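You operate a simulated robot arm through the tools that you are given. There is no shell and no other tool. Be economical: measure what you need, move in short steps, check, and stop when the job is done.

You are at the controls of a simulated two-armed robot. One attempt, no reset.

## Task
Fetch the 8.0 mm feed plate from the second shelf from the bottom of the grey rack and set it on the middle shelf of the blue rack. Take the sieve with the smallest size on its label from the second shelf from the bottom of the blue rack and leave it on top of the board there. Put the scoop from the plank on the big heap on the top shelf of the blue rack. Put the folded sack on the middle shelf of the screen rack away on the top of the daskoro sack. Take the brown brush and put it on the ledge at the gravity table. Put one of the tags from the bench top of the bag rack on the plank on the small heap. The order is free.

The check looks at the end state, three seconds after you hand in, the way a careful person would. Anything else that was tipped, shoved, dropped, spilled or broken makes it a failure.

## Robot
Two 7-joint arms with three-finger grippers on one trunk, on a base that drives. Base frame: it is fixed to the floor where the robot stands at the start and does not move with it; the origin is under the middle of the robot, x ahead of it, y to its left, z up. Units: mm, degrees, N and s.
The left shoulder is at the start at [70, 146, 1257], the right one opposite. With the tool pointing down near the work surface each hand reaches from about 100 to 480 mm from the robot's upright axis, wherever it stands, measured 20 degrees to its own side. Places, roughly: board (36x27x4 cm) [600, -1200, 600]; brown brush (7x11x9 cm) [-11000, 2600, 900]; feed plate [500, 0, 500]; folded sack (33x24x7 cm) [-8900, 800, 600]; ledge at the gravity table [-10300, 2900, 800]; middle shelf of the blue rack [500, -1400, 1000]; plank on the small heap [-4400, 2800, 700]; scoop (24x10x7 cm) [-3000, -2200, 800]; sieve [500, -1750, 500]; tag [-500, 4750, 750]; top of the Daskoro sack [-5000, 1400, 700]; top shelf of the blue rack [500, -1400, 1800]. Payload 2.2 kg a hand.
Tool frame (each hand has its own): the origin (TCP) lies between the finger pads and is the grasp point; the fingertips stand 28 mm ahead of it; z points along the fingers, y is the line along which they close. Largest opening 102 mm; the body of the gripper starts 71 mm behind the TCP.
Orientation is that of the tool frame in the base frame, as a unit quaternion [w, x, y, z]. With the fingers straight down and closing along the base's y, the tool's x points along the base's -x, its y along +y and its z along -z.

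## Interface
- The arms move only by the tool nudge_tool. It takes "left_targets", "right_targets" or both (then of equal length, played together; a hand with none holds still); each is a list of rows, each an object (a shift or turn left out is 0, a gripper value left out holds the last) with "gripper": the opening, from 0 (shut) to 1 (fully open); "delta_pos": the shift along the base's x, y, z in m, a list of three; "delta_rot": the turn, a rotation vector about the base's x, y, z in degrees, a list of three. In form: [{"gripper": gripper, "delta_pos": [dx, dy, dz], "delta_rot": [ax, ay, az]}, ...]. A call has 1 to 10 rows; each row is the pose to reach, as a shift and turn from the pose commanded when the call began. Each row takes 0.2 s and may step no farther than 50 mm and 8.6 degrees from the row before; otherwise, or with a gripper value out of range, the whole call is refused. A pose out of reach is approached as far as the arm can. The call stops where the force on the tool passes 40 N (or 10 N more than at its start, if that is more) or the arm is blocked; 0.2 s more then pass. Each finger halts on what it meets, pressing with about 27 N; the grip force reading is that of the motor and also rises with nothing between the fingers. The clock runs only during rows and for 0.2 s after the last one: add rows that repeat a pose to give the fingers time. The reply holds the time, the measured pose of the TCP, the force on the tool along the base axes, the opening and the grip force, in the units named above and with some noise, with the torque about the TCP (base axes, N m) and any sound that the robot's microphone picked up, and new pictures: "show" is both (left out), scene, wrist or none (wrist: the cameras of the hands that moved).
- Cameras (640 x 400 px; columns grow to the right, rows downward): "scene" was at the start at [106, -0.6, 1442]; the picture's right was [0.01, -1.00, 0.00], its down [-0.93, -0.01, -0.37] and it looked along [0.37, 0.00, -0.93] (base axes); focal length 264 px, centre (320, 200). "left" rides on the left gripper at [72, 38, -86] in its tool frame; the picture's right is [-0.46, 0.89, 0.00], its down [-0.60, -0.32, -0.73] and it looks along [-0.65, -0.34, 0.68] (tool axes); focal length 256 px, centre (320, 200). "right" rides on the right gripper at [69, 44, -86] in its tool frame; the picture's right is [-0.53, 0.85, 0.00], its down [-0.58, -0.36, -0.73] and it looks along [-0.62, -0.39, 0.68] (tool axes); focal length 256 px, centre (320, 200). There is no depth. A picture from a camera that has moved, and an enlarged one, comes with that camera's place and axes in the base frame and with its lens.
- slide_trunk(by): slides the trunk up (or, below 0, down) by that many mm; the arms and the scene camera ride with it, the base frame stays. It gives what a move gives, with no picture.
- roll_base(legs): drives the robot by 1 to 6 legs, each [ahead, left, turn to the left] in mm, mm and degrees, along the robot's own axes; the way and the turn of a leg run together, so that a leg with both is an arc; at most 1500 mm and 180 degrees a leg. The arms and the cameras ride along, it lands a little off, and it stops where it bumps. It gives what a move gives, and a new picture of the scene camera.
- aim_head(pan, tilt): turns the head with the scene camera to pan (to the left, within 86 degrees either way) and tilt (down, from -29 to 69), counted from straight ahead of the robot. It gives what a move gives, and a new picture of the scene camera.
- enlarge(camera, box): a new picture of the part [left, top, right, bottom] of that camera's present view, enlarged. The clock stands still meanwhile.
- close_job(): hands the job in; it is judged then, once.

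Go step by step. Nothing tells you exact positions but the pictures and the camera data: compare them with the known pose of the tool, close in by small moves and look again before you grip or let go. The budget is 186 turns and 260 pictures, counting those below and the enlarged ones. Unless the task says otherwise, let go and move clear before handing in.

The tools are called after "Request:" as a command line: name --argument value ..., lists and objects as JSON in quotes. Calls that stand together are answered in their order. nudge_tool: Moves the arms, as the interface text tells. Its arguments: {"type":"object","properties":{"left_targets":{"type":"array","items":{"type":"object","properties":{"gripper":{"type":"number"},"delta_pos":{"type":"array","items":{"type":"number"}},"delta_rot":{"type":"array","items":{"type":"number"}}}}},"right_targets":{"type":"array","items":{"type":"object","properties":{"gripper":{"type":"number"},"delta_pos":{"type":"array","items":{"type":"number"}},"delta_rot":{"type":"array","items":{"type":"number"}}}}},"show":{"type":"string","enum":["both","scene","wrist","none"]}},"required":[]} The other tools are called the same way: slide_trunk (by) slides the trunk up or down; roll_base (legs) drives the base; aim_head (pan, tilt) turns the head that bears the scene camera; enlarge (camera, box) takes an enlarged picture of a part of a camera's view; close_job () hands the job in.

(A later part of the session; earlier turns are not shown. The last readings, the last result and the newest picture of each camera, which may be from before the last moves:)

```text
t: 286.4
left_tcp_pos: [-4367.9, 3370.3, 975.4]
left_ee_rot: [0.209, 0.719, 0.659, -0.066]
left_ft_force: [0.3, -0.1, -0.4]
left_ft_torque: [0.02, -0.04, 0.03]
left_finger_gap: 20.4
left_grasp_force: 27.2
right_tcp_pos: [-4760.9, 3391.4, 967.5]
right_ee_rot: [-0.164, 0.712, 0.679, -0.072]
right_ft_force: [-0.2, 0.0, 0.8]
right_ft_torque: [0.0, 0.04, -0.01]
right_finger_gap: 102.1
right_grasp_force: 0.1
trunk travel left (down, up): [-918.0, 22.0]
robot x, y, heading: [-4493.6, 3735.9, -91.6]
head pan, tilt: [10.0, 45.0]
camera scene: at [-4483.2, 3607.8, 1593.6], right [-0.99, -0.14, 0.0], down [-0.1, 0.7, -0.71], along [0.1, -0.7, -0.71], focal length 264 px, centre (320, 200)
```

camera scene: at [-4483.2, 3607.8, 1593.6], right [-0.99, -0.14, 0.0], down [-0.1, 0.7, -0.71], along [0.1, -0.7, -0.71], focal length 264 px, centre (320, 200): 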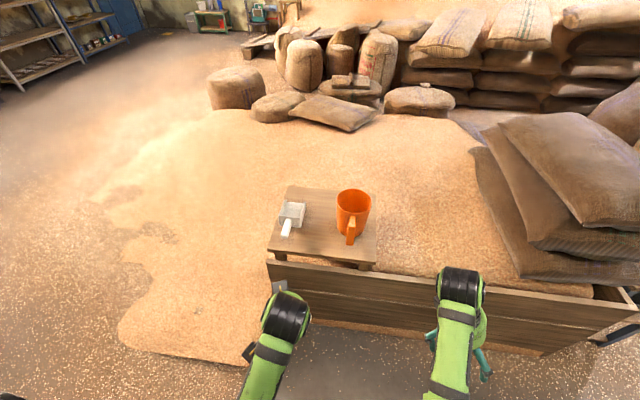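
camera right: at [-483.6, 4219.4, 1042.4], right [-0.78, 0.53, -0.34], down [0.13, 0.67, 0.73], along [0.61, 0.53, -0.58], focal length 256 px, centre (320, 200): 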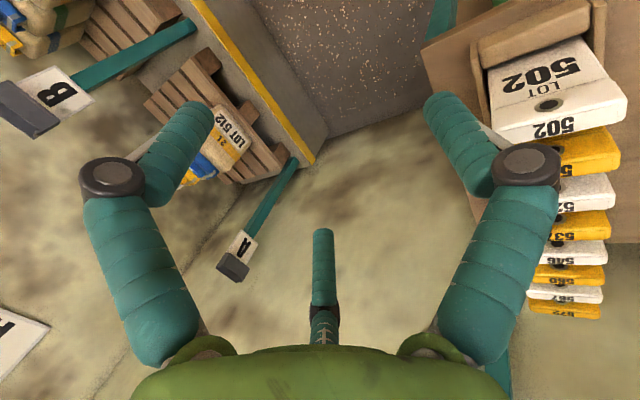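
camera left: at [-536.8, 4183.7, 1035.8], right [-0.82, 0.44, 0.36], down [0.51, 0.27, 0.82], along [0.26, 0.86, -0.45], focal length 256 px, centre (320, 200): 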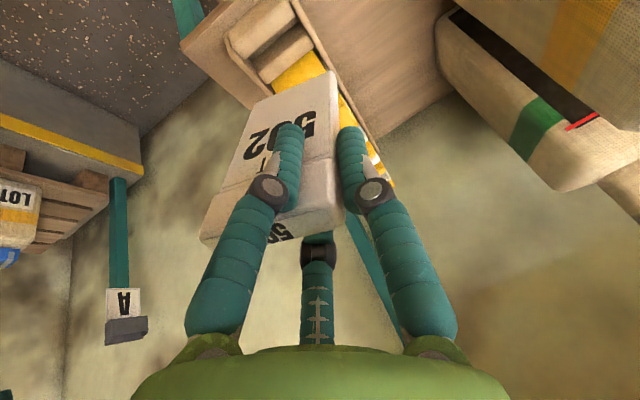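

The gap between scoop and mug is clear. I drive up to the low wall and tilt the tag forward for laying down.

Request:
roll_base --legs '[[0, 0, 1.6], [335, 0, 0]]'

Request:
nudge_tool --left_targets '[{"delta_pos": [0.004, -0.01, -0.01], "delta_rot": [-6.4, 2.4, 0]}, {"delta_pos": [0.008, -0.02, -0.03], "delta_rot": [-12.8, 4.8, 0]}, {"delta_pos": [0.012, -0.03, -0.05], "delta_rot": [-19.2, 7.2, 0]}, {"delta_pos": [0.016, -0.04, -0.07], "delta_rot": [-25.6, 9.6, 0]}, {"delta_pos": [0.018, -0.05, -0.1], "delta_rot": [-32, 12, 0]}, {"delta_pos": [0.018, -0.05, -0.13], "delta_rot": [-32, 12, 0]}, {"delta_pos": [0.018, -0.05, -0.13], "delta_rot": [-32, 12, 0]}]' --show "both"

```text
t: 289.0
left_tcp_pos: [-4359.5, 3053.1, 974.0]
left_ee_rot: [0.209, 0.711, 0.668, -0.063]
left_ft_force: [-0.9, 0.2, -0.8]
left_ft_torque: [0.04, -0.03, 0.03]
left_finger_gap: 20.3
left_grasp_force: 26.7
right_tcp_pos: [-4751.7, 3063.7, 965.3]
right_ee_rot: [-0.164, 0.703, 0.688, -0.074]
right_ft_force: [-0.9, 0.5, -0.9]
right_ft_torque: [0.04, -0.01, -0.01]
right_finger_gap: 101.7
right_grasp_force: 0.1
trunk travel left (down, up): [-918.0, 22.0]
robot x, y, heading: [-4495.5, 3420.0, -90.2]
head pan, tilt: [10.0, 45.0]
stopped in leg 2: the robot was blocked; the commanded pose is now the measured one
camera scene: at [-4481.1, 3285.5, 1593.0], right [-0.99, -0.17, 0.0], down [-0.12, 0.7, -0.7], along [0.12, -0.69, -0.71], focal length 264 px, centre (320, 200)
```

scene: 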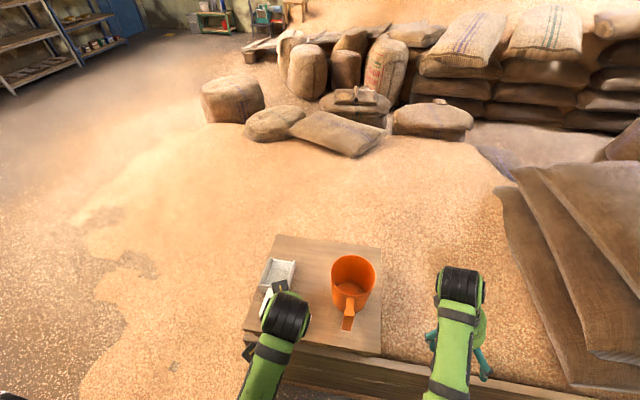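

```text
t: 290.6
left_tcp_pos: [-4340.9, 3005.9, 845.0]
left_ee_rot: [0.328, 0.614, 0.643, -0.32]
left_ft_force: [0.2, 0.2, -0.4]
left_ft_torque: [0.0, 0.02, 0.01]
left_finger_gap: 20.3
left_grasp_force: 27.1
right_tcp_pos: [-4752.8, 3067.3, 967.9]
right_ee_rot: [-0.163, 0.704, 0.687, -0.075]
right_ft_force: [-0.2, -0.3, -0.1]
right_ft_torque: [0.02, 0.0, -0.01]
right_finger_gap: 101.9
right_grasp_force: 0.1
trunk travel left (down, up): [-918.0, 22.0]
robot x, y, heading: [-4490.9, 3424.0, -90.3]
head pan, tilt: [10.0, 45.0]
camera scene: at [-4480.7, 3291.3, 1593.6], right [-0.99, -0.17, 0.0], down [-0.12, 0.7, -0.71], along [0.12, -0.7, -0.71], focal length 264 px, centre (320, 200)
camera left: at [-4308.2, 3121.0, 836.7], right [0.9, -0.23, 0.37], down [-0.32, 0.23, 0.92], along [-0.3, -0.94, 0.13], focal length 256 px, centre (320, 200)
```

scene: 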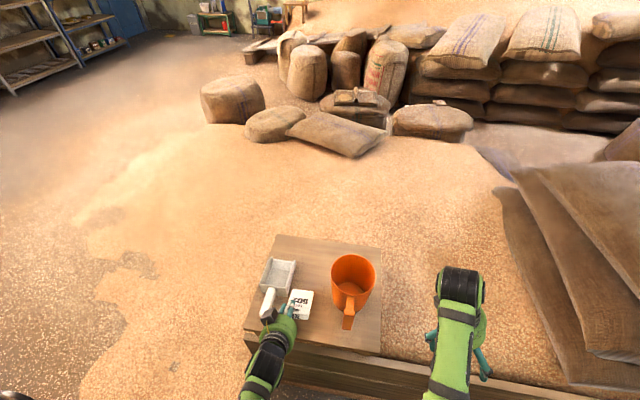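
left: 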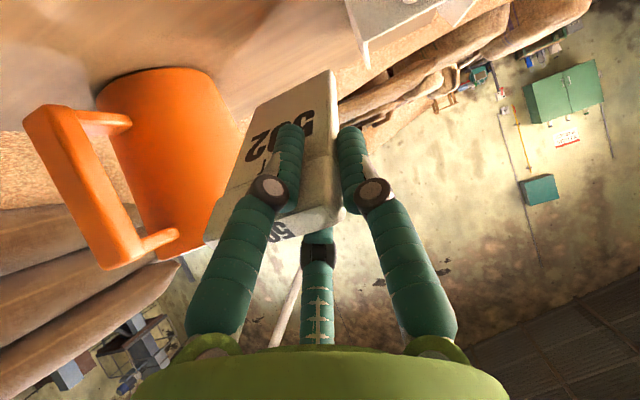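

The tag hangs between scoop handle and mug. I lower it, shifted slightly toward the middle.

Request:
nudge_tool --left_targets '[{"delta_pos": [-0.012, -0.01, -0.02]}, {"delta_pos": [-0.013, -0.02, -0.04]}, {"delta_pos": [-0.013, -0.023, -0.06]}, {"delta_pos": [-0.013, -0.023, -0.075]}, {"delta_pos": [-0.013, -0.023, -0.075]}]' --show "scene"

Request:
enlarge --camera "scene" --box '[240, 240, 400, 340]'

```text
t: 292.0
left_tcp_pos: [-4318.6, 2991.6, 765.2]
left_ee_rot: [0.347, 0.627, 0.629, -0.3]
left_ft_force: [-0.8, 1.9, 9.6]
left_ft_torque: [-0.88, 0.2, -0.19]
left_finger_gap: 22.0
left_grasp_force: 26.8
right_tcp_pos: [-4752.2, 3068.5, 967.2]
right_ee_rot: [-0.162, 0.703, 0.688, -0.074]
right_ft_force: [0.7, 0.0, -0.3]
right_ft_torque: [-0.01, 0.01, 0.03]
right_finger_gap: 102.2
right_grasp_force: 0.1
trunk travel left (down, up): [-918.0, 22.0]
robot x, y, heading: [-4494.8, 3422.4, -90.4]
head pan, tilt: [10.0, 45.0]
stopped in row 5 (left hand): the arm was blocked; the commanded pose is now the measured one
camera scene: at [-4482.0, 3292.9, 1593.7], right [-0.99, -0.17, 0.0], down [-0.12, 0.7, -0.71], along [0.12, -0.7, -0.71], focal length 264 px, centre (320, 200)
```

scene: 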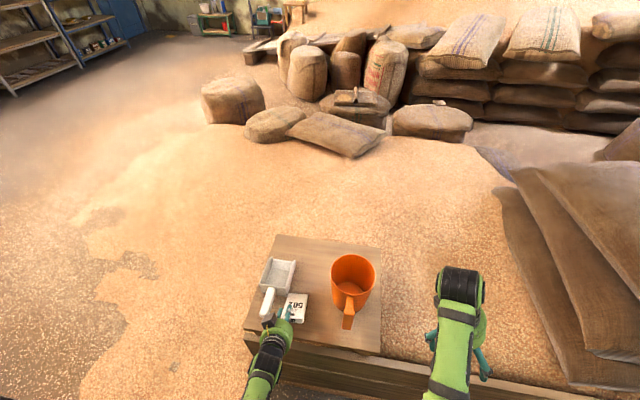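

```text
4.00 times, centred on (320, 290) of scene
camera zoom: at [-4482.0, 3292.9, 1593.7], right [-0.99, -0.17, 0.0], down [-0.12, 0.7, -0.71], along [0.12, -0.7, -0.71], focal length 1054 px, centre (320, -160)
```

zoom: 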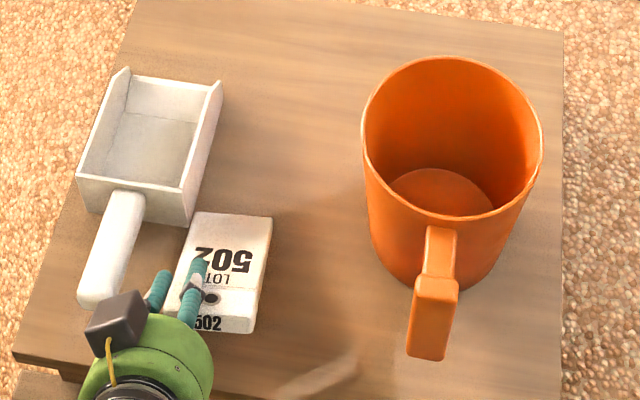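

The tag is just touching, but the hand drifted toward the scoop handle. I raise slightly and shift the base 40 mm to the right.

Request:
nudge_tool --left_targets '[{"delta_pos": [0, 0, 0.015]}, {"delta_pos": [0, 0, 0.025]}, {"delta_pos": [0, 0, 0.025]}]' --show "none"

Request:
roll_base --legs '[[0, -45, 0]]'

Request:
nudge_tool --left_targets '[{"delta_pos": [0, 0, -0.01]}, {"delta_pos": [0, 0, -0.018]}, {"delta_pos": [0, 0, -0.018]}]' --show "none"

Request:
enlarge --camera "scene" --box '[240, 240, 400, 340]'

```text
t: 292.8
left_tcp_pos: [-4320.9, 2992.2, 787.8]
left_ee_rot: [0.342, 0.628, 0.633, -0.298]
left_ft_force: [0.4, -0.9, -1.0]
left_ft_torque: [0.02, -0.01, -0.02]
left_finger_gap: 20.2
left_grasp_force: 26.6
right_tcp_pos: [-4752.4, 3067.4, 967.2]
right_ee_rot: [-0.163, 0.703, 0.688, -0.075]
right_ft_force: [0.9, 0.3, -0.8]
right_ft_torque: [0.02, 0.01, 0.02]
right_finger_gap: 102.1
right_grasp_force: 0.1
trunk travel left (down, up): [-918.0, 22.0]
robot x, y, heading: [-4495.9, 3421.4, -90.2]
head pan, tilt: [10.0, 45.0]
```

```text
t: 293.7
left_tcp_pos: [-4359.6, 2992.8, 786.2]
left_ee_rot: [0.341, 0.627, 0.633, -0.299]
left_ft_force: [0.9, 0.1, -0.4]
left_ft_torque: [0.0, 0.03, -0.02]
left_finger_gap: 20.3
left_grasp_force: 27.3
right_tcp_pos: [-4791.6, 3066.9, 968.7]
right_ee_rot: [-0.165, 0.703, 0.688, -0.076]
right_ft_force: [1.3, -0.9, 0.3]
right_ft_torque: [-0.03, 0.04, 0.01]
right_finger_gap: 102.2
right_grasp_force: 0.1
trunk travel left (down, up): [-918.0, 22.0]
robot x, y, heading: [-4541.8, 3422.3, -90.0]
head pan, tilt: [10.0, 45.0]
camera scene: at [-4517.1, 3291.2, 1593.4], right [-0.99, -0.17, 0.01], down [-0.12, 0.7, -0.71], along [0.12, -0.7, -0.71], focal length 264 px, centre (320, 200)
```

scene: 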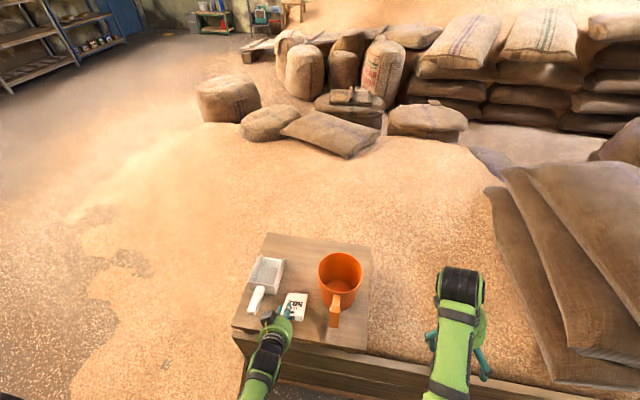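

```text
t: 294.5
left_tcp_pos: [-4363.0, 2992.1, 770.1]
left_ee_rot: [0.345, 0.627, 0.631, -0.299]
left_ft_force: [0.9, -0.8, 4.2]
left_ft_torque: [-0.45, 0.13, 0.13]
left_finger_gap: 20.5
left_grasp_force: 27.0
right_tcp_pos: [-4797.6, 3068.7, 967.9]
right_ee_rot: [-0.163, 0.702, 0.689, -0.073]
right_ft_force: [0.0, -0.6, 0.0]
right_ft_torque: [0.0, 0.03, -0.01]
right_finger_gap: 101.9
right_grasp_force: 0.1
trunk travel left (down, up): [-918.0, 22.0]
robot x, y, heading: [-4541.2, 3424.9, -90.3]
head pan, tilt: [10.0, 45.0]
```

```text
4.00 times, centred on (320, 290) of scene
camera zoom: at [-4527.6, 3291.8, 1593.7], right [-0.99, -0.17, 0.0], down [-0.12, 0.7, -0.71], along [0.12, -0.7, -0.71], focal length 1054 px, centre (320, -160)
```

zoom: 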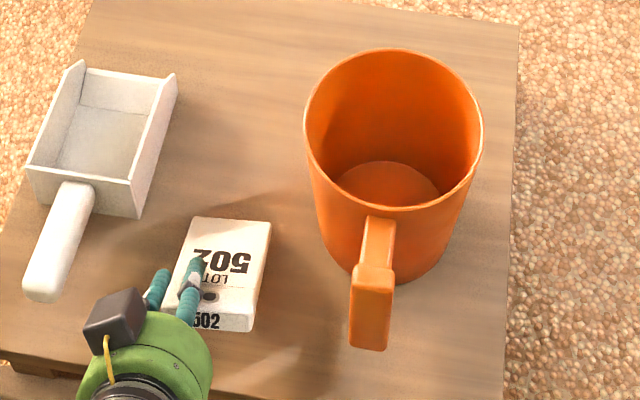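

Well placed between scoop and mug, its far end touching. I open and let it lie down.

Request:
nudge_tool --left_targets '[{"gripper": 0.3}, {"gripper": 0.45}, {"gripper": 0.6}, {"gripper": 0.6}]' --show "none"

Request:
enlarge --camera "scene" --box '[240, 240, 400, 340]'

```text
t: 295.5
left_tcp_pos: [-4363.5, 2992.1, 769.4]
left_ee_rot: [0.343, 0.628, 0.632, -0.298]
left_ft_force: [0.3, 0.3, 0.1]
left_ft_torque: [0.03, -0.01, 0.02]
left_finger_gap: 61.4
left_grasp_force: 0.3
right_tcp_pos: [-4796.8, 3065.8, 967.0]
right_ee_rot: [-0.162, 0.703, 0.689, -0.073]
right_ft_force: [0.2, 0.5, -0.6]
right_ft_torque: [0.0, -0.01, 0.04]
right_finger_gap: 101.9
right_grasp_force: 0.0
trunk travel left (down, up): [-918.0, 22.0]
robot x, y, heading: [-4540.7, 3418.7, -90.3]
head pan, tilt: [10.0, 45.0]
```

```text
4.00 times, centred on (320, 290) of scene
camera zoom: at [-4525.8, 3291.1, 1593.5], right [-0.99, -0.17, 0.0], down [-0.12, 0.7, -0.71], along [0.12, -0.7, -0.71], focal length 1054 px, centre (320, -160)
```

zoom: 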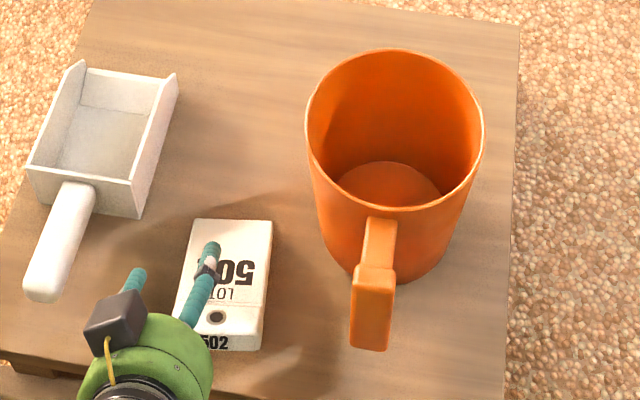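

The tag lies on the plank. I raise the hand and check.

Request:
nudge_tool --left_targets '[{"delta_pos": [0, 0.005, 0.03]}, {"delta_pos": [0, 0.01, 0.07]}, {"delta_pos": [0, 0.03, 0.11]}, {"delta_pos": [0, 0.05, 0.15]}]' --show "none"

Request:
roll_base --legs '[[-280, 0, 0]]'

```text
t: 296.5
left_tcp_pos: [-4363.2, 3045.3, 919.0]
left_ee_rot: [0.343, 0.627, 0.632, -0.298]
left_ft_force: [-0.2, -0.7, 0.1]
left_ft_torque: [-0.01, 0.0, -0.02]
left_finger_gap: 61.0
left_grasp_force: 0.0
right_tcp_pos: [-4797.1, 3067.3, 968.3]
right_ee_rot: [-0.162, 0.703, 0.689, -0.074]
right_ft_force: [-0.5, 0.6, 0.5]
right_ft_torque: [0.0, -0.01, 0.02]
right_finger_gap: 102.2
right_grasp_force: 0.1
trunk travel left (down, up): [-918.0, 22.0]
robot x, y, heading: [-4540.9, 3422.0, -90.1]
head pan, tilt: [10.0, 45.0]
```

```text
t: 298.4
left_tcp_pos: [-4361.7, 3319.7, 919.2]
left_ee_rot: [0.342, 0.628, 0.632, -0.298]
left_ft_force: [0.7, 0.4, 0.0]
left_ft_torque: [-0.01, -0.01, 0.01]
left_finger_gap: 61.4
left_grasp_force: 0.0
right_tcp_pos: [-4795.0, 3345.0, 967.5]
right_ee_rot: [-0.164, 0.702, 0.689, -0.074]
right_ft_force: [0.1, 0.1, -0.9]
right_ft_torque: [0.01, -0.02, -0.01]
right_finger_gap: 101.8
right_grasp_force: 0.0
trunk travel left (down, up): [-918.0, 22.0]
robot x, y, heading: [-4536.0, 3702.6, -90.3]
head pan, tilt: [10.0, 45.0]
camera scene: at [-4524.7, 3567.1, 1593.3], right [-0.99, -0.17, 0.0], down [-0.12, 0.7, -0.71], along [0.12, -0.7, -0.71], focal length 264 px, centre (320, 200)
```

scene: 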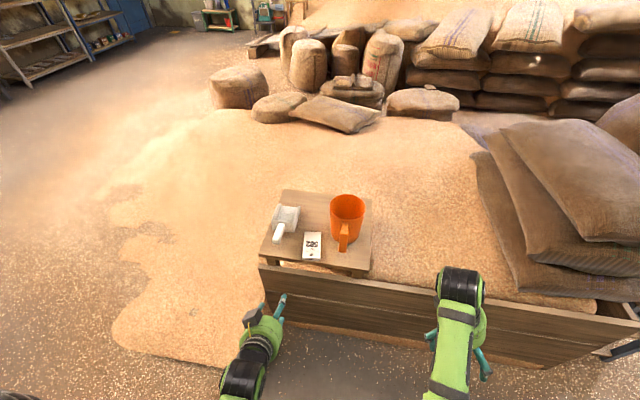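

The tag lies fully on the plank. Next the brush and the folded sack, farther west; I turn west and look.

Request:
roll_base --legs '[[0, 0, -90], [1000, 0, 0]]'

Request:
aim_head --pan 0 --tilt 12

```text
t: 307.4
left_tcp_pos: [-5906.7, 3575.1, 918.3]
left_ee_rot: [0.024, 0.89, -0.012, -0.455]
left_ft_force: [0.2, -0.6, -0.9]
left_ft_torque: [-0.01, 0.0, 0.0]
left_finger_gap: 61.2
left_grasp_force: 0.1
right_tcp_pos: [-5869.5, 4006.4, 968.2]
right_ee_rot: [-0.166, 0.984, -0.026, 0.065]
right_ft_force: [0.4, 0.0, 0.5]
right_ft_torque: [0.01, 0.0, -0.01]
right_finger_gap: 101.9
right_grasp_force: 0.1
trunk travel left (down, up): [-918.0, 22.0]
robot x, y, heading: [-5526.0, 3736.3, 177.8]
head pan, tilt: [10.0, 45.0]
camera scene: at [-5652.8, 3727.3, 1593.6], right [-0.14, 0.99, 0.0], down [0.7, 0.1, -0.71], along [-0.7, -0.1, -0.71], focal length 264 px, centre (320, 200)
```

scene: 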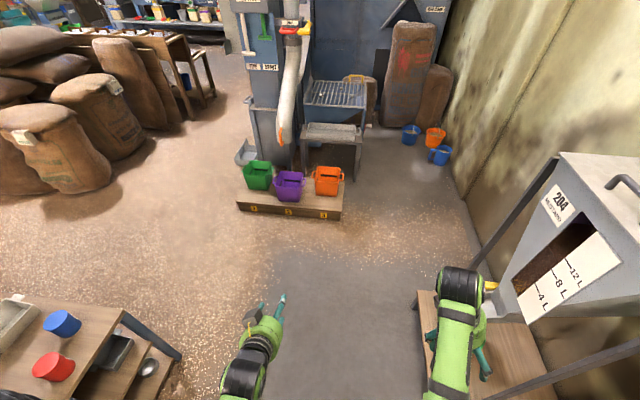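

```text
t: 308.4
left_tcp_pos: [-5907.6, 3575.6, 919.2]
left_ee_rot: [0.023, 0.891, -0.013, -0.454]
left_ft_force: [-0.1, 0.3, 0.2]
left_ft_torque: [-0.02, -0.02, 0.0]
left_finger_gap: 61.3
left_grasp_force: 0.0
right_tcp_pos: [-5869.1, 4006.8, 967.5]
right_ee_rot: [-0.166, 0.984, -0.027, 0.065]
right_ft_force: [-1.2, -0.4, -0.9]
right_ft_torque: [0.0, 0.04, 0.02]
right_finger_gap: 101.9
right_grasp_force: 0.2
trunk travel left (down, up): [-918.0, 22.0]
robot x, y, heading: [-5521.5, 3739.3, 177.8]
head pan, tilt: [0.0, 12.0]
camera scene: at [-5666.1, 3741.9, 1645.2], right [0.04, 1.0, 0.0], down [0.21, -0.01, -0.98], along [-0.98, 0.04, -0.21], focal length 264 px, centre (320, 200)
```

scene: 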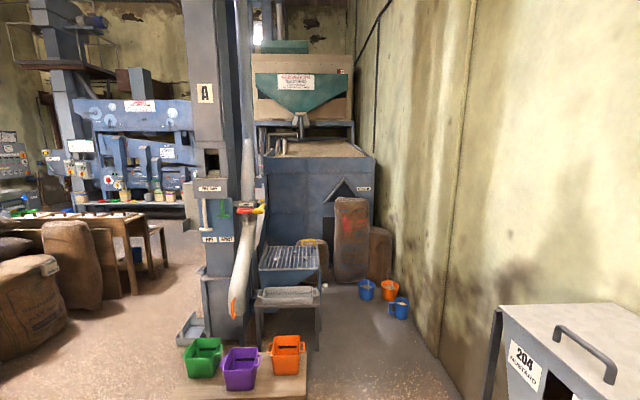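

A pots platform and machine lie ahead; the way on seems to be to the left. I advance to x≈-6470 and look left.

Request:
roll_base --legs '[[950, 0, 2.2]]'

Request:
aim_head --pan 60 --tilt 25

```text
t: 313.4
left_tcp_pos: [-6850.4, 3572.8, 918.7]
left_ee_rot: [0.034, 0.891, 0.007, -0.453]
left_ft_force: [1.0, 0.6, 0.4]
left_ft_torque: [-0.02, -0.02, -0.01]
left_finger_gap: 61.1
left_grasp_force: 0.0
right_tcp_pos: [-6832.0, 4006.3, 967.8]
right_ee_rot: [-0.167, 0.984, -0.005, 0.062]
right_ft_force: [-0.2, -0.9, -0.1]
right_ft_torque: [-0.01, 0.01, -0.01]
right_finger_gap: 102.2
right_grasp_force: 0.1
trunk travel left (down, up): [-918.0, 22.0]
robot x, y, heading: [-6472.6, 3752.6, -179.5]
head pan, tilt: [0.0, 12.0]
camera scene: at [-6616.1, 3750.5, 1645.3], right [-0.01, 1.0, 0.0], down [0.21, 0.0, -0.98], along [-0.98, -0.01, -0.21], focal length 264 px, centre (320, 200)
```

scene: 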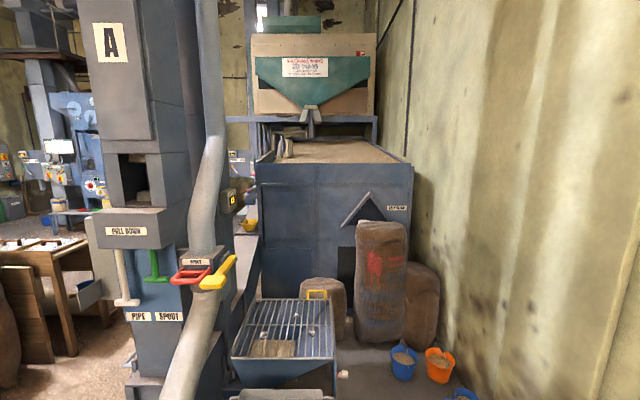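

```text
t: 314.7
left_tcp_pos: [-6851.3, 3574.0, 919.4]
left_ee_rot: [0.034, 0.891, 0.008, -0.453]
left_ft_force: [-0.6, 0.4, -0.7]
left_ft_torque: [-0.02, 0.0, 0.0]
left_finger_gap: 61.3
left_grasp_force: 0.1
right_tcp_pos: [-6831.6, 4005.6, 967.2]
right_ee_rot: [-0.168, 0.984, -0.005, 0.062]
right_ft_force: [-0.9, 1.3, 0.7]
right_ft_torque: [0.01, 0.03, 0.02]
right_finger_gap: 102.3
right_grasp_force: 0.1
trunk travel left (down, up): [-918.0, 22.0]
robot x, y, heading: [-6471.7, 3753.2, -179.7]
head pan, tilt: [60.0, 25.0]
camera scene: at [-6569.5, 3671.1, 1624.1], right [-0.87, 0.49, 0.0], down [0.21, 0.37, -0.91], along [-0.45, -0.79, -0.42], focal length 264 px, centre (320, 200)
```

scene: 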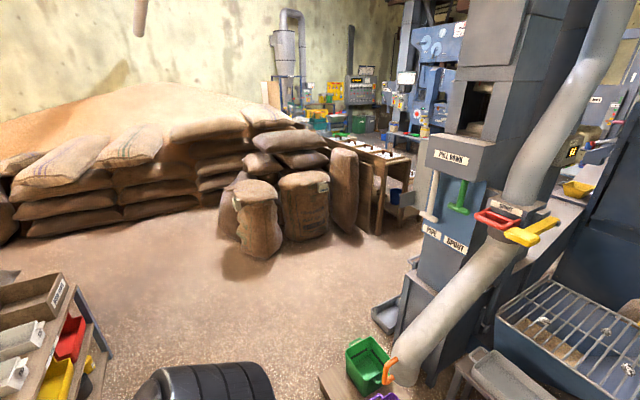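

There is a corridor around y≈2230 between the elevator and the sacks. I follow it west.

Request:
roll_base --legs '[[0, 1520, 0], [1500, 0, 0], [250, 0, 0]]'

Request:
aim_head --pan 0 --tilt 18

```text
refused: 1520 is not a number from -1500 to 1500
```

```text
t: 316.0
left_tcp_pos: [-6849.6, 3573.1, 918.7]
left_ee_rot: [0.034, 0.891, 0.008, -0.453]
left_ft_force: [-0.1, 0.0, -0.4]
left_ft_torque: [0.03, -0.01, -0.01]
left_finger_gap: 61.4
left_grasp_force: 0.0
right_tcp_pos: [-6831.4, 4007.1, 968.6]
right_ee_rot: [-0.168, 0.984, -0.005, 0.062]
right_ft_force: [0.5, -0.1, 0.1]
right_ft_torque: [-0.02, 0.04, 0.03]
right_finger_gap: 102.1
right_grasp_force: 0.1
trunk travel left (down, up): [-918.0, 22.0]
robot x, y, heading: [-6475.1, 3754.0, -179.9]
head pan, tilt: [0.0, 18.0]
camera scene: at [-6617.1, 3750.4, 1635.4], right [-0.01, 1.0, 0.0], down [0.31, 0.0, -0.95], along [-0.95, -0.01, -0.31], focal length 264 px, centre (320, 200)
```

scene: 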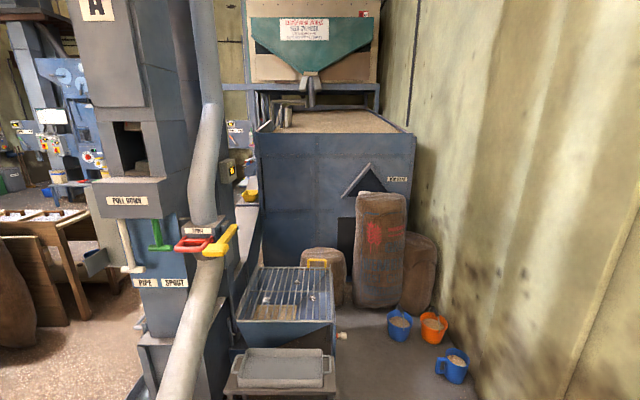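

Request:
roll_base --legs '[[0, 760, 0], [0, 770, 0], [1500, 0, 0], [250, 0, 0]]'

```text
t: 332.3
left_tcp_pos: [-8577.8, 2000.1, 919.6]
left_ee_rot: [0.038, 0.89, 0.017, -0.454]
left_ft_force: [-0.1, -0.4, 0.2]
left_ft_torque: [0.01, 0.0, 0.0]
left_finger_gap: 61.2
left_grasp_force: 0.0
right_tcp_pos: [-8566.7, 2433.8, 967.9]
right_ee_rot: [-0.168, 0.984, 0.005, 0.059]
right_ft_force: [0.7, -0.6, -0.1]
right_ft_torque: [-0.01, 0.02, -0.01]
right_finger_gap: 102.0
right_grasp_force: 0.0
trunk travel left (down, up): [-918.0, 22.0]
robot x, y, heading: [-8204.2, 2187.7, -178.5]
head pan, tilt: [0.0, 18.0]
camera scene: at [-8346.1, 2181.9, 1635.7], right [-0.03, 1.0, 0.0], down [0.31, 0.01, -0.95], along [-0.95, -0.02, -0.31], focal length 264 px, centre (320, 200)
```

scene: 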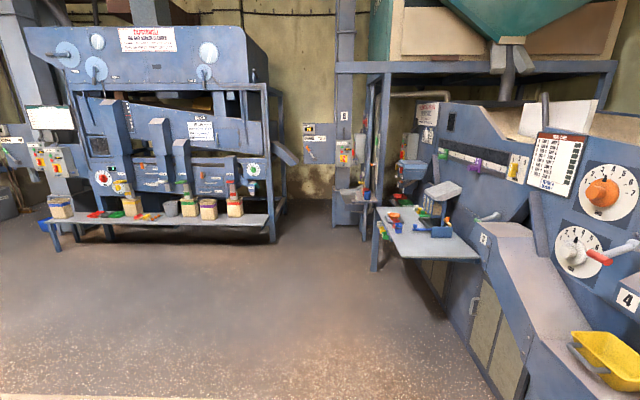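

The gravity table is on the right with a blue ledge; the brush should be near pixel (368,188). Zooming.

Request:
enlarge --camera "scene" --box '[300, 110, 500, 235]'

Request:
enlarge --camera "scene" --box '[360, 180, 490, 270]'

```text
3.20 times, centred on (400, 172) of scene
camera zoom: at [-8346.1, 2181.9, 1635.7], right [-0.03, 1.0, 0.0], down [0.31, 0.01, -0.95], along [-0.95, -0.02, -0.31], focal length 844 px, centre (64, 288)
```

zoom: 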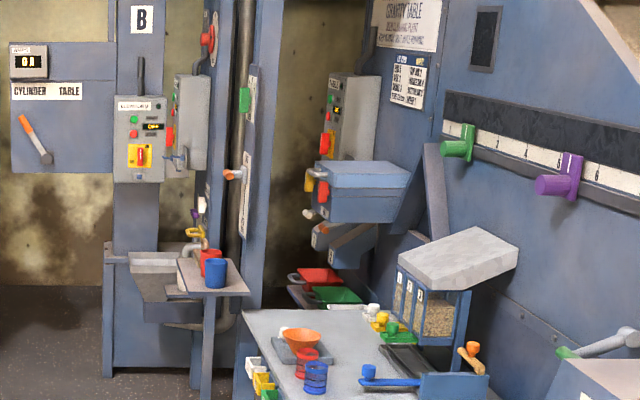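

```text
4.44 times, centred on (425, 225) of scene
camera zoom: at [-8346.1, 2181.9, 1635.7], right [-0.03, 1.0, 0.0], down [0.31, 0.01, -0.95], along [-0.95, -0.02, -0.31], focal length 1172 px, centre (-147, 89)
```

zoom: 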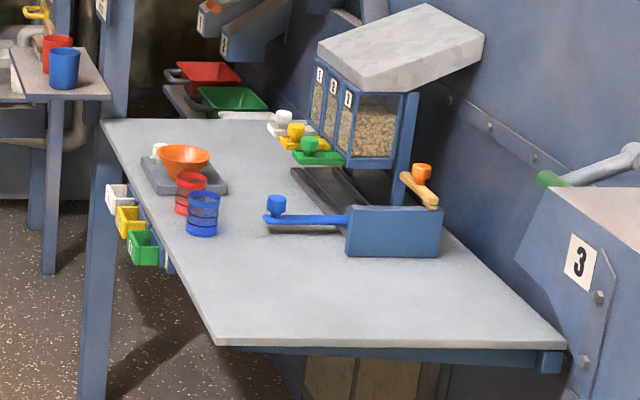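

The ledge (z≈800) spans x -9786…-10711 with front edge y≈2655. The brush must be farther, near x=-11000; I drive closer.

Request:
roll_base --legs '[[1500, 0, -1.5], [450, 0, 0]]'

Request:
aim_head --pan -20 --tilt 35

```text
t: 342.1
left_tcp_pos: [-10537.4, 1995.3, 918.3]
left_ee_rot: [0.032, 0.891, 0.004, -0.453]
left_ft_force: [0.2, 0.2, 0.2]
left_ft_torque: [0.0, 0.01, -0.04]
left_finger_gap: 61.2
left_grasp_force: 0.0
right_tcp_pos: [-10515.9, 2427.9, 968.3]
right_ee_rot: [-0.167, 0.984, -0.009, 0.062]
right_ft_force: [0.3, -0.7, 0.6]
right_ft_torque: [0.02, 0.02, -0.01]
right_finger_gap: 102.1
right_grasp_force: 0.1
trunk travel left (down, up): [-918.0, 22.0]
robot x, y, heading: [-10161.3, 2173.0, 179.9]
head pan, tilt: [0.0, 18.0]
camera scene: at [-10301.8, 2170.4, 1635.6], right [0.0, 1.0, 0.0], down [0.31, 0.0, -0.95], along [-0.95, 0.0, -0.31], focal length 264 px, centre (320, 200)
```

scene: 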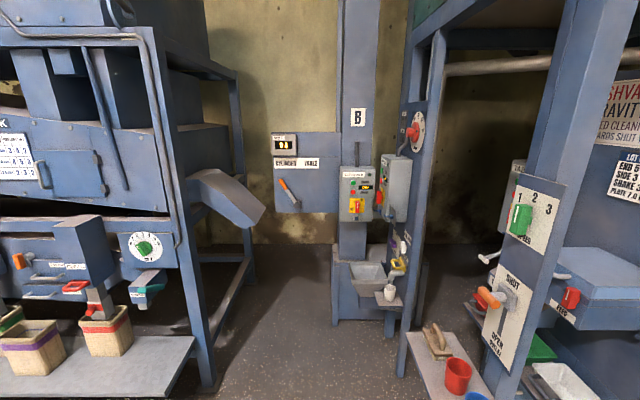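

```text
t: 342.9
left_tcp_pos: [-10539.9, 1996.1, 918.5]
left_ee_rot: [0.032, 0.891, 0.004, -0.453]
left_ft_force: [0.1, 0.4, -0.6]
left_ft_torque: [0.03, 0.0, -0.01]
left_finger_gap: 61.1
left_grasp_force: 0.2
right_tcp_pos: [-10515.8, 2428.4, 967.5]
right_ee_rot: [-0.168, 0.984, -0.008, 0.062]
right_ft_force: [-0.4, 1.1, 0.6]
right_ft_torque: [0.03, 0.06, -0.02]
right_finger_gap: 102.0
right_grasp_force: 0.0
trunk travel left (down, up): [-918.0, 22.0]
robot x, y, heading: [-10162.3, 2175.5, 180.1]
head pan, tilt: [-20.0, 35.0]
camera scene: at [-10293.5, 2200.5, 1608.4], right [0.34, 0.94, 0.0], down [0.54, -0.2, -0.82], along [-0.77, 0.28, -0.57], focal length 264 px, centre (320, 200)
```

scene: 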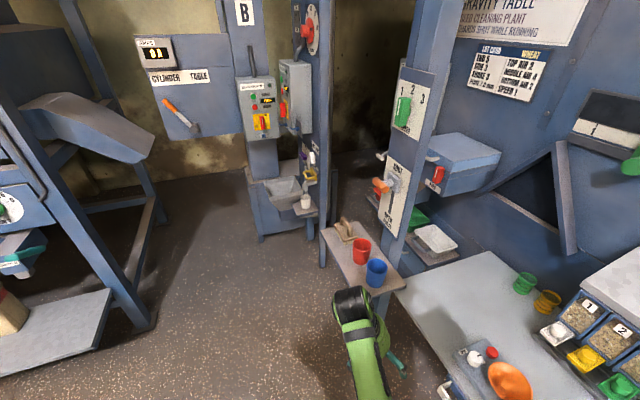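

The brown brush is at the far-left corner of the small cup shelf. Zoom.

Request:
enlarge --camera "scene" --box '[310, 200, 420, 300]'

```text
4.00 times, centred on (365, 250) of scene
camera zoom: at [-10293.5, 2200.5, 1608.4], right [0.34, 0.94, 0.0], down [0.54, -0.2, -0.82], along [-0.77, 0.28, -0.57], focal length 1054 px, centre (140, 0)
```

zoom: 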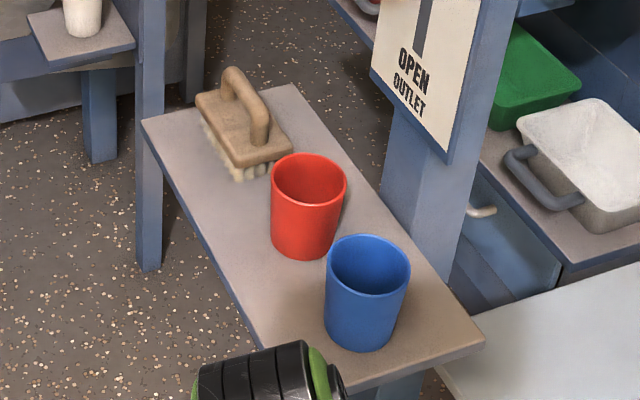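

The shelf is at z≈849; the brush's handle bar runs along x at (-11052…-10978, 2576, ~930). I'll face +y with the left hand yawed so it closes along y, away from the cups. First position the base and raise the hands.

Request:
roll_base --legs '[[734, 230, 0], [0, 0, -90]]'

Request:
nudge_tool --left_targets '[{"delta_pos": [0, 0.01, 0.03], "delta_rot": [-7, 0, 0], "gripper": 1}, {"delta_pos": [0, 0.02, 0.06], "delta_rot": [-14, 0, 0]}, {"delta_pos": [0, 0.02, 0.09], "delta_rot": [-21, 0, 0]}, {"delta_pos": [0, 0.02, 0.12], "delta_rot": [-28, 0, 0]}, {"delta_pos": [0, 0.02, 0.15], "delta_rot": [-35, 0, 0]}, {"delta_pos": [0, 0.02, 0.16], "delta_rot": [-42, 0, 0]}, {"delta_pos": [0, 0.02, 0.16], "delta_rot": [-49, 0, 0]}, {"delta_pos": [0, 0.02, 0.16], "delta_rot": [-52, 0, 0]}]' --right_targets '[{"delta_pos": [0, 0, 0.02]}, {"delta_pos": [0, 0, 0.04]}, {"delta_pos": [0, 0, 0.06]}, {"delta_pos": [0, 0, 0.08]}, {"delta_pos": [0, 0, 0.1]}, {"delta_pos": [0, 0, 0.1]}, {"delta_pos": [0, 0, 0.1]}, {"delta_pos": [0, 0, 0.1]}]' --show "none"

```text
t: 350.8
left_tcp_pos: [-11074.1, 2311.4, 918.0]
left_ee_rot: [-0.292, 0.643, -0.616, -0.349]
left_ft_force: [-0.6, 0.4, 0.1]
left_ft_torque: [0.02, -0.01, 0.0]
left_finger_gap: 60.9
left_grasp_force: 0.1
right_tcp_pos: [-10639.9, 2303.0, 967.7]
right_ee_rot: [-0.076, 0.701, -0.69, 0.162]
right_ft_force: [-0.9, 1.1, 0.2]
right_ft_torque: [0.02, 0.0, 0.01]
right_finger_gap: 101.9
right_grasp_force: 0.1
trunk travel left (down, up): [-918.0, 22.0]
robot x, y, heading: [-10886.6, 1937.7, 91.9]
head pan, tilt: [-20.0, 35.0]
camera scene: at [-10859.4, 2071.0, 1608.3], right [0.95, -0.31, 0.0], down [-0.18, -0.54, -0.82], along [0.26, 0.78, -0.57], focal length 264 px, centre (320, 200)
```

scene: 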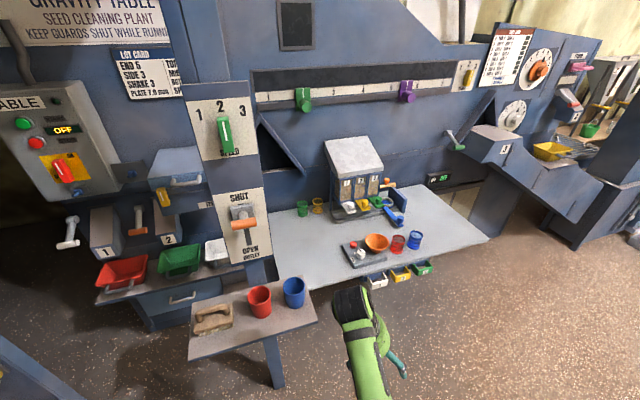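

```text
t: 351.5
left_tcp_pos: [-11073.7, 2332.6, 983.9]
left_ee_rot: [-0.203, 0.675, -0.659, -0.263]
left_ft_force: [-0.1, -0.4, -0.6]
left_ft_torque: [-0.01, -0.04, 0.0]
left_finger_gap: 102.1
left_grasp_force: 0.2
right_tcp_pos: [-10570.1, 2297.3, 1018.8]
right_ee_rot: [0.13, -0.677, 0.687, -0.228]
right_ft_force: [-0.1, 0.2, -0.1]
right_ft_torque: [-0.01, -0.01, 0.02]
right_finger_gap: 102.1
right_grasp_force: 0.1
right hand out of reach, approached as far as the arm can: row 3
trunk travel left (down, up): [-918.0, 22.0]
robot x, y, heading: [-10885.4, 1941.0, 91.8]
head pan, tilt: [-20.0, 35.0]
stopped in row 3 (right hand): the arm was blocked; the commanded pose is now the measured one
```

I continue the left hand's turn toward vertical with the closing axis along y.

Request:
nudge_tool --left_targets '[{"delta_pos": [0, 0, 0.01], "delta_rot": [-2.8, 2.2, -7.3]}, {"delta_pos": [0, 0, 0.02], "delta_rot": [-5.7, 4.4, -14.6]}, {"delta_pos": [0.01, 0, 0.03], "delta_rot": [-8.5, 6.6, -21.9]}, {"delta_pos": [0.02, 0, 0.03], "delta_rot": [-11.4, 8.8, -29.2]}, {"delta_pos": [0.03, 0, 0.03], "delta_rot": [-14.2, 11, -36.5]}, {"delta_pos": [0.04, 0, 0.03], "delta_rot": [-17, 13.2, -43.8]}, {"delta_pos": [0.05, 0, 0.03], "delta_rot": [-19.9, 15.3, -51]}, {"delta_pos": [0.05, 0, 0.03], "delta_rot": [-22.7, 17.5, -58.3]}, {"delta_pos": [0.05, 0, 0.03], "delta_rot": [-25.6, 19.7, -65.6]}, {"delta_pos": [0.05, 0, 0.03], "delta_rot": [-28.4, 21.9, -72.9]}]' --show "none"

```text
t: 353.7
left_tcp_pos: [-11024.4, 2331.9, 1013.1]
left_ee_rot: [0.04, -0.126, 0.99, 0.05]
left_ft_force: [-0.2, 0.2, -0.1]
left_ft_torque: [0.0, 0.02, 0.0]
left_finger_gap: 101.8
left_grasp_force: 0.0
right_tcp_pos: [-10570.0, 2296.3, 1018.2]
right_ee_rot: [0.13, -0.677, 0.687, -0.228]
right_ft_force: [-0.4, 0.6, -0.2]
right_ft_torque: [-0.03, 0.03, -0.01]
right_finger_gap: 102.1
right_grasp_force: 0.1
trunk travel left (down, up): [-918.0, 22.0]
robot x, y, heading: [-10883.3, 1938.4, 91.7]
head pan, tilt: [-20.0, 35.0]
```

Now advance until the hand is over the brush and look.

Request:
roll_base --legs '[[235, 0, -1.7]]'

Request:
nudge_tool --left_targets '[{"delta_rot": [-2.8, 2.3, -7.2]}, {"delta_rot": [-5.7, 4.6, -14.4]}, {"delta_rot": [-5.7, 4.6, -14.4]}]' --show "both"

```text
t: 355.4
left_tcp_pos: [-11017.4, 2569.0, 1014.6]
left_ee_rot: [0.04, -0.114, 0.991, 0.05]
left_ft_force: [-0.3, -0.4, -0.4]
left_ft_torque: [0.0, -0.01, -0.03]
left_finger_gap: 102.1
left_grasp_force: 0.1
right_tcp_pos: [-10563.4, 2520.1, 1020.0]
right_ee_rot: [0.128, -0.669, 0.696, -0.23]
right_ft_force: [-0.1, -0.1, -0.8]
right_ft_torque: [0.01, -0.01, 0.04]
right_finger_gap: 101.9
right_grasp_force: 0.1
trunk travel left (down, up): [-918.0, 22.0]
robot x, y, heading: [-10884.6, 2169.9, 90.4]
head pan, tilt: [-20.0, 35.0]
camera scene: at [-10859.9, 2303.1, 1608.6], right [0.94, -0.34, 0.0], down [-0.19, -0.54, -0.82], along [0.28, 0.77, -0.57], focal length 264 px, centre (320, 200)
```

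scene: 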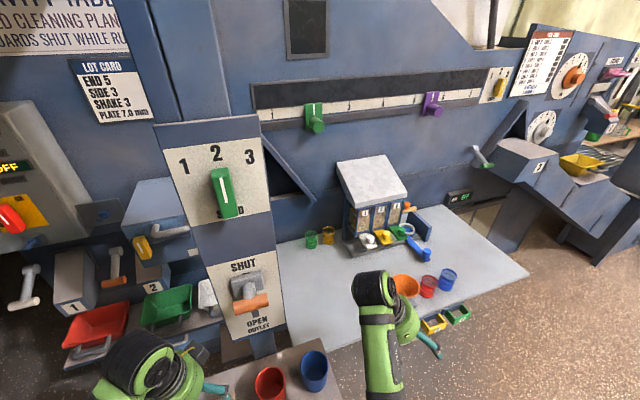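

```text
t: 356.2
left_tcp_pos: [-11018.0, 2569.7, 1014.5]
left_ee_rot: [0.001, 0.012, 1.0, -0.001]
left_ft_force: [-0.3, -0.1, -0.8]
left_ft_torque: [-0.03, 0.0, 0.0]
left_finger_gap: 101.8
left_grasp_force: 0.0
right_tcp_pos: [-10564.3, 2523.0, 1018.9]
right_ee_rot: [0.127, -0.668, 0.697, -0.229]
right_ft_force: [0.0, -0.1, -0.1]
right_ft_torque: [-0.01, 0.0, 0.04]
right_finger_gap: 102.1
right_grasp_force: 0.1
trunk travel left (down, up): [-918.0, 22.0]
robot x, y, heading: [-10889.1, 2174.4, 90.4]
head pan, tilt: [-20.0, 35.0]
camera scene: at [-10859.9, 2306.1, 1608.3], right [0.94, -0.34, 0.0], down [-0.19, -0.54, -0.82], along [0.28, 0.77, -0.57], focal length 264 px, centre (320, 200)
camera left: at [-11090.1, 2611.2, 1100.8], right [0.49, 0.87, 0.0], down [0.6, -0.33, 0.73], along [0.64, -0.36, -0.68], focal length 256 px, centre (320, 200)
```

scene: 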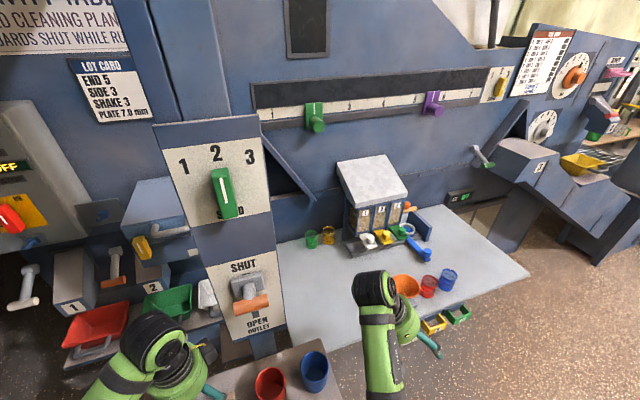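
left: 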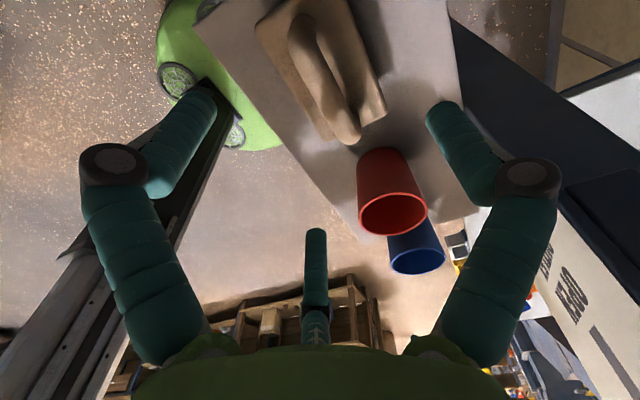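

The bar is centred at (-11024, 2578, ~927), aligned with the hand. I descend to z≈936 and close.

Request:
nudge_tool --left_targets '[{"delta_pos": [-0.006, 0.008, -0.03]}, {"delta_pos": [-0.006, 0.008, -0.06]}, {"delta_pos": [-0.006, 0.008, -0.078]}, {"delta_pos": [-0.006, 0.008, -0.078], "gripper": 0.7}, {"delta_pos": [-0.006, 0.008, -0.078], "gripper": 0.4}, {"delta_pos": [-0.006, 0.008, -0.078], "gripper": 0.1}, {"delta_pos": [-0.006, 0.008, -0.078], "gripper": 0.0}, {"delta_pos": [-0.006, 0.008, -0.078], "gripper": 0.0}]' --show "wrist"

```text
t: 358.1
left_tcp_pos: [-11023.4, 2577.8, 936.2]
left_ee_rot: [0.001, 0.012, 1.0, -0.002]
left_ft_force: [-0.5, 0.9, 0.1]
left_ft_torque: [0.03, -0.02, 0.01]
left_finger_gap: 26.1
left_grasp_force: 26.9
right_tcp_pos: [-10563.8, 2523.1, 1019.1]
right_ee_rot: [0.127, -0.668, 0.696, -0.23]
right_ft_force: [0.7, 0.1, -0.4]
right_ft_torque: [0.0, 0.05, -0.02]
right_finger_gap: 101.7
right_grasp_force: 0.1
trunk travel left (down, up): [-918.0, 22.0]
robot x, y, heading: [-10892.8, 2176.4, 90.1]
head pan, tilt: [-20.0, 35.0]
camera left: at [-11096.1, 2619.3, 1023.1], right [0.48, 0.87, 0.0], down [0.6, -0.33, 0.73], along [0.64, -0.36, -0.68], focal length 256 px, centre (320, 200)
```

left: 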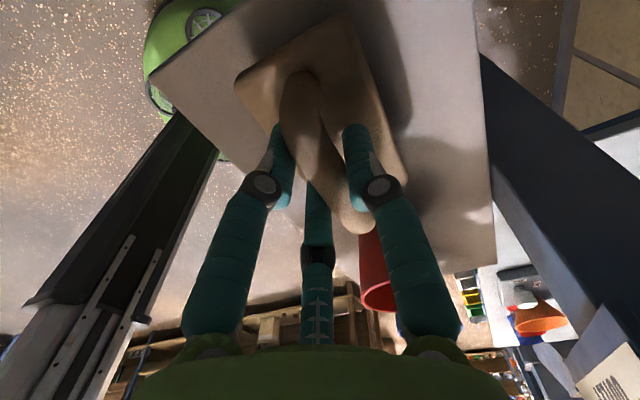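

Gripped on the bar. Lift straight up.

Request:
nudge_tool --left_targets '[{"delta_pos": [0, 0, 0.03]}, {"delta_pos": [0, 0, 0.06]}, {"delta_pos": [0, 0, 0.09]}, {"delta_pos": [0, 0, 0.1]}, {"delta_pos": [0, 0, 0.1]}]' --show "wrist"

```text
t: 359.2
left_tcp_pos: [-11024.5, 2577.7, 1036.3]
left_ee_rot: [0.001, 0.011, 1.0, -0.001]
left_ft_force: [-0.8, -0.5, -1.1]
left_ft_torque: [-0.04, 0.0, 0.04]
left_finger_gap: 26.1
left_grasp_force: 26.7
right_tcp_pos: [-10564.3, 2522.5, 1019.5]
right_ee_rot: [0.128, -0.668, 0.696, -0.229]
right_ft_force: [-0.1, 0.0, 0.2]
right_ft_torque: [0.01, 0.02, 0.03]
right_finger_gap: 101.9
right_grasp_force: 0.0
trunk travel left (down, up): [-918.0, 22.0]
robot x, y, heading: [-10887.4, 2171.4, 90.5]
head pan, tilt: [-20.0, 35.0]
camera left: at [-11096.8, 2618.5, 1123.6], right [0.48, 0.87, 0.0], down [0.6, -0.33, 0.73], along [0.64, -0.36, -0.68], focal length 256 px, centre (320, 200)
```

left: 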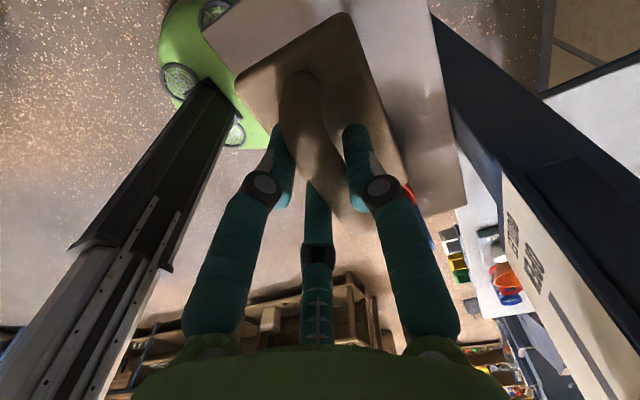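

The brush is held level. I back out, move along to the free stretch of the ledge near x≈-10020 and look.

Request:
roll_base --legs '[[-250, 0, 0], [0, -1000, 0], [300, 0, 0]]'

Request:
aim_head --pan 15 --tilt 40

```text
t: 367.5
left_tcp_pos: [-10012.7, 2624.8, 1037.5]
left_ee_rot: [0.001, 0.015, 1.0, 0.0]
left_ft_force: [0.1, -0.3, -1.2]
left_ft_torque: [0.03, -0.01, 0.0]
left_finger_gap: 26.0
left_grasp_force: 26.9
right_tcp_pos: [-9553.3, 2566.0, 1019.4]
right_ee_rot: [0.126, -0.665, 0.7, -0.23]
right_ft_force: [0.9, -0.1, 0.1]
right_ft_torque: [-0.02, 0.0, -0.01]
right_finger_gap: 101.9
right_grasp_force: 0.1
trunk travel left (down, up): [-918.0, 22.0]
robot x, y, heading: [-9881.6, 2221.2, 90.0]
head pan, tilt: [-20.0, 35.0]
camera scene: at [-9850.6, 2350.7, 1608.6], right [0.94, -0.35, 0.0], down [-0.2, -0.54, -0.82], along [0.28, 0.77, -0.57], focal length 264 px, centre (320, 200)
```

scene: 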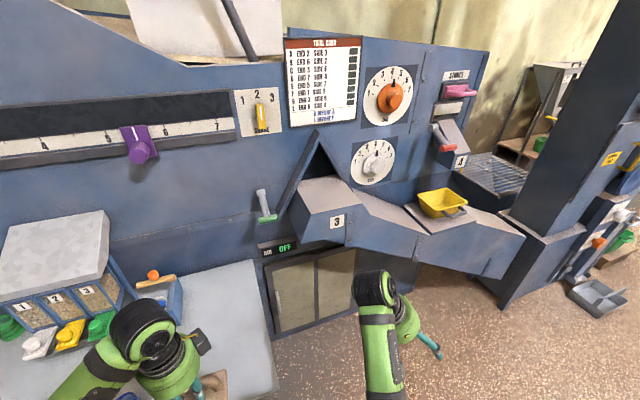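

```text
t: 368.6
left_tcp_pos: [-10012.4, 2626.9, 1036.7]
left_ee_rot: [0.001, 0.015, 1.0, -0.002]
left_ft_force: [0.6, 0.1, -1.2]
left_ft_torque: [-0.01, 0.02, 0.02]
left_finger_gap: 26.2
left_grasp_force: 27.3
right_tcp_pos: [-9555.0, 2568.0, 1017.8]
right_ee_rot: [0.126, -0.664, 0.7, -0.23]
right_ft_force: [1.0, 0.1, -0.3]
right_ft_torque: [-0.02, 0.0, 0.0]
right_finger_gap: 102.3
right_grasp_force: 0.1
trunk travel left (down, up): [-918.0, 22.0]
robot x, y, heading: [-9883.2, 2221.9, 89.9]
head pan, tilt: [15.0, 40.0]
camera scene: at [-9902.6, 2352.8, 1600.8], right [0.97, 0.25, 0.0], down [0.16, -0.62, -0.77], along [-0.19, 0.74, -0.64], focal length 264 px, centre (320, 200)
```

scene: 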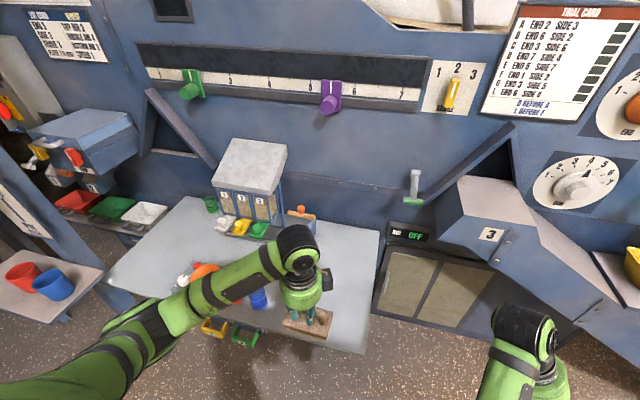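

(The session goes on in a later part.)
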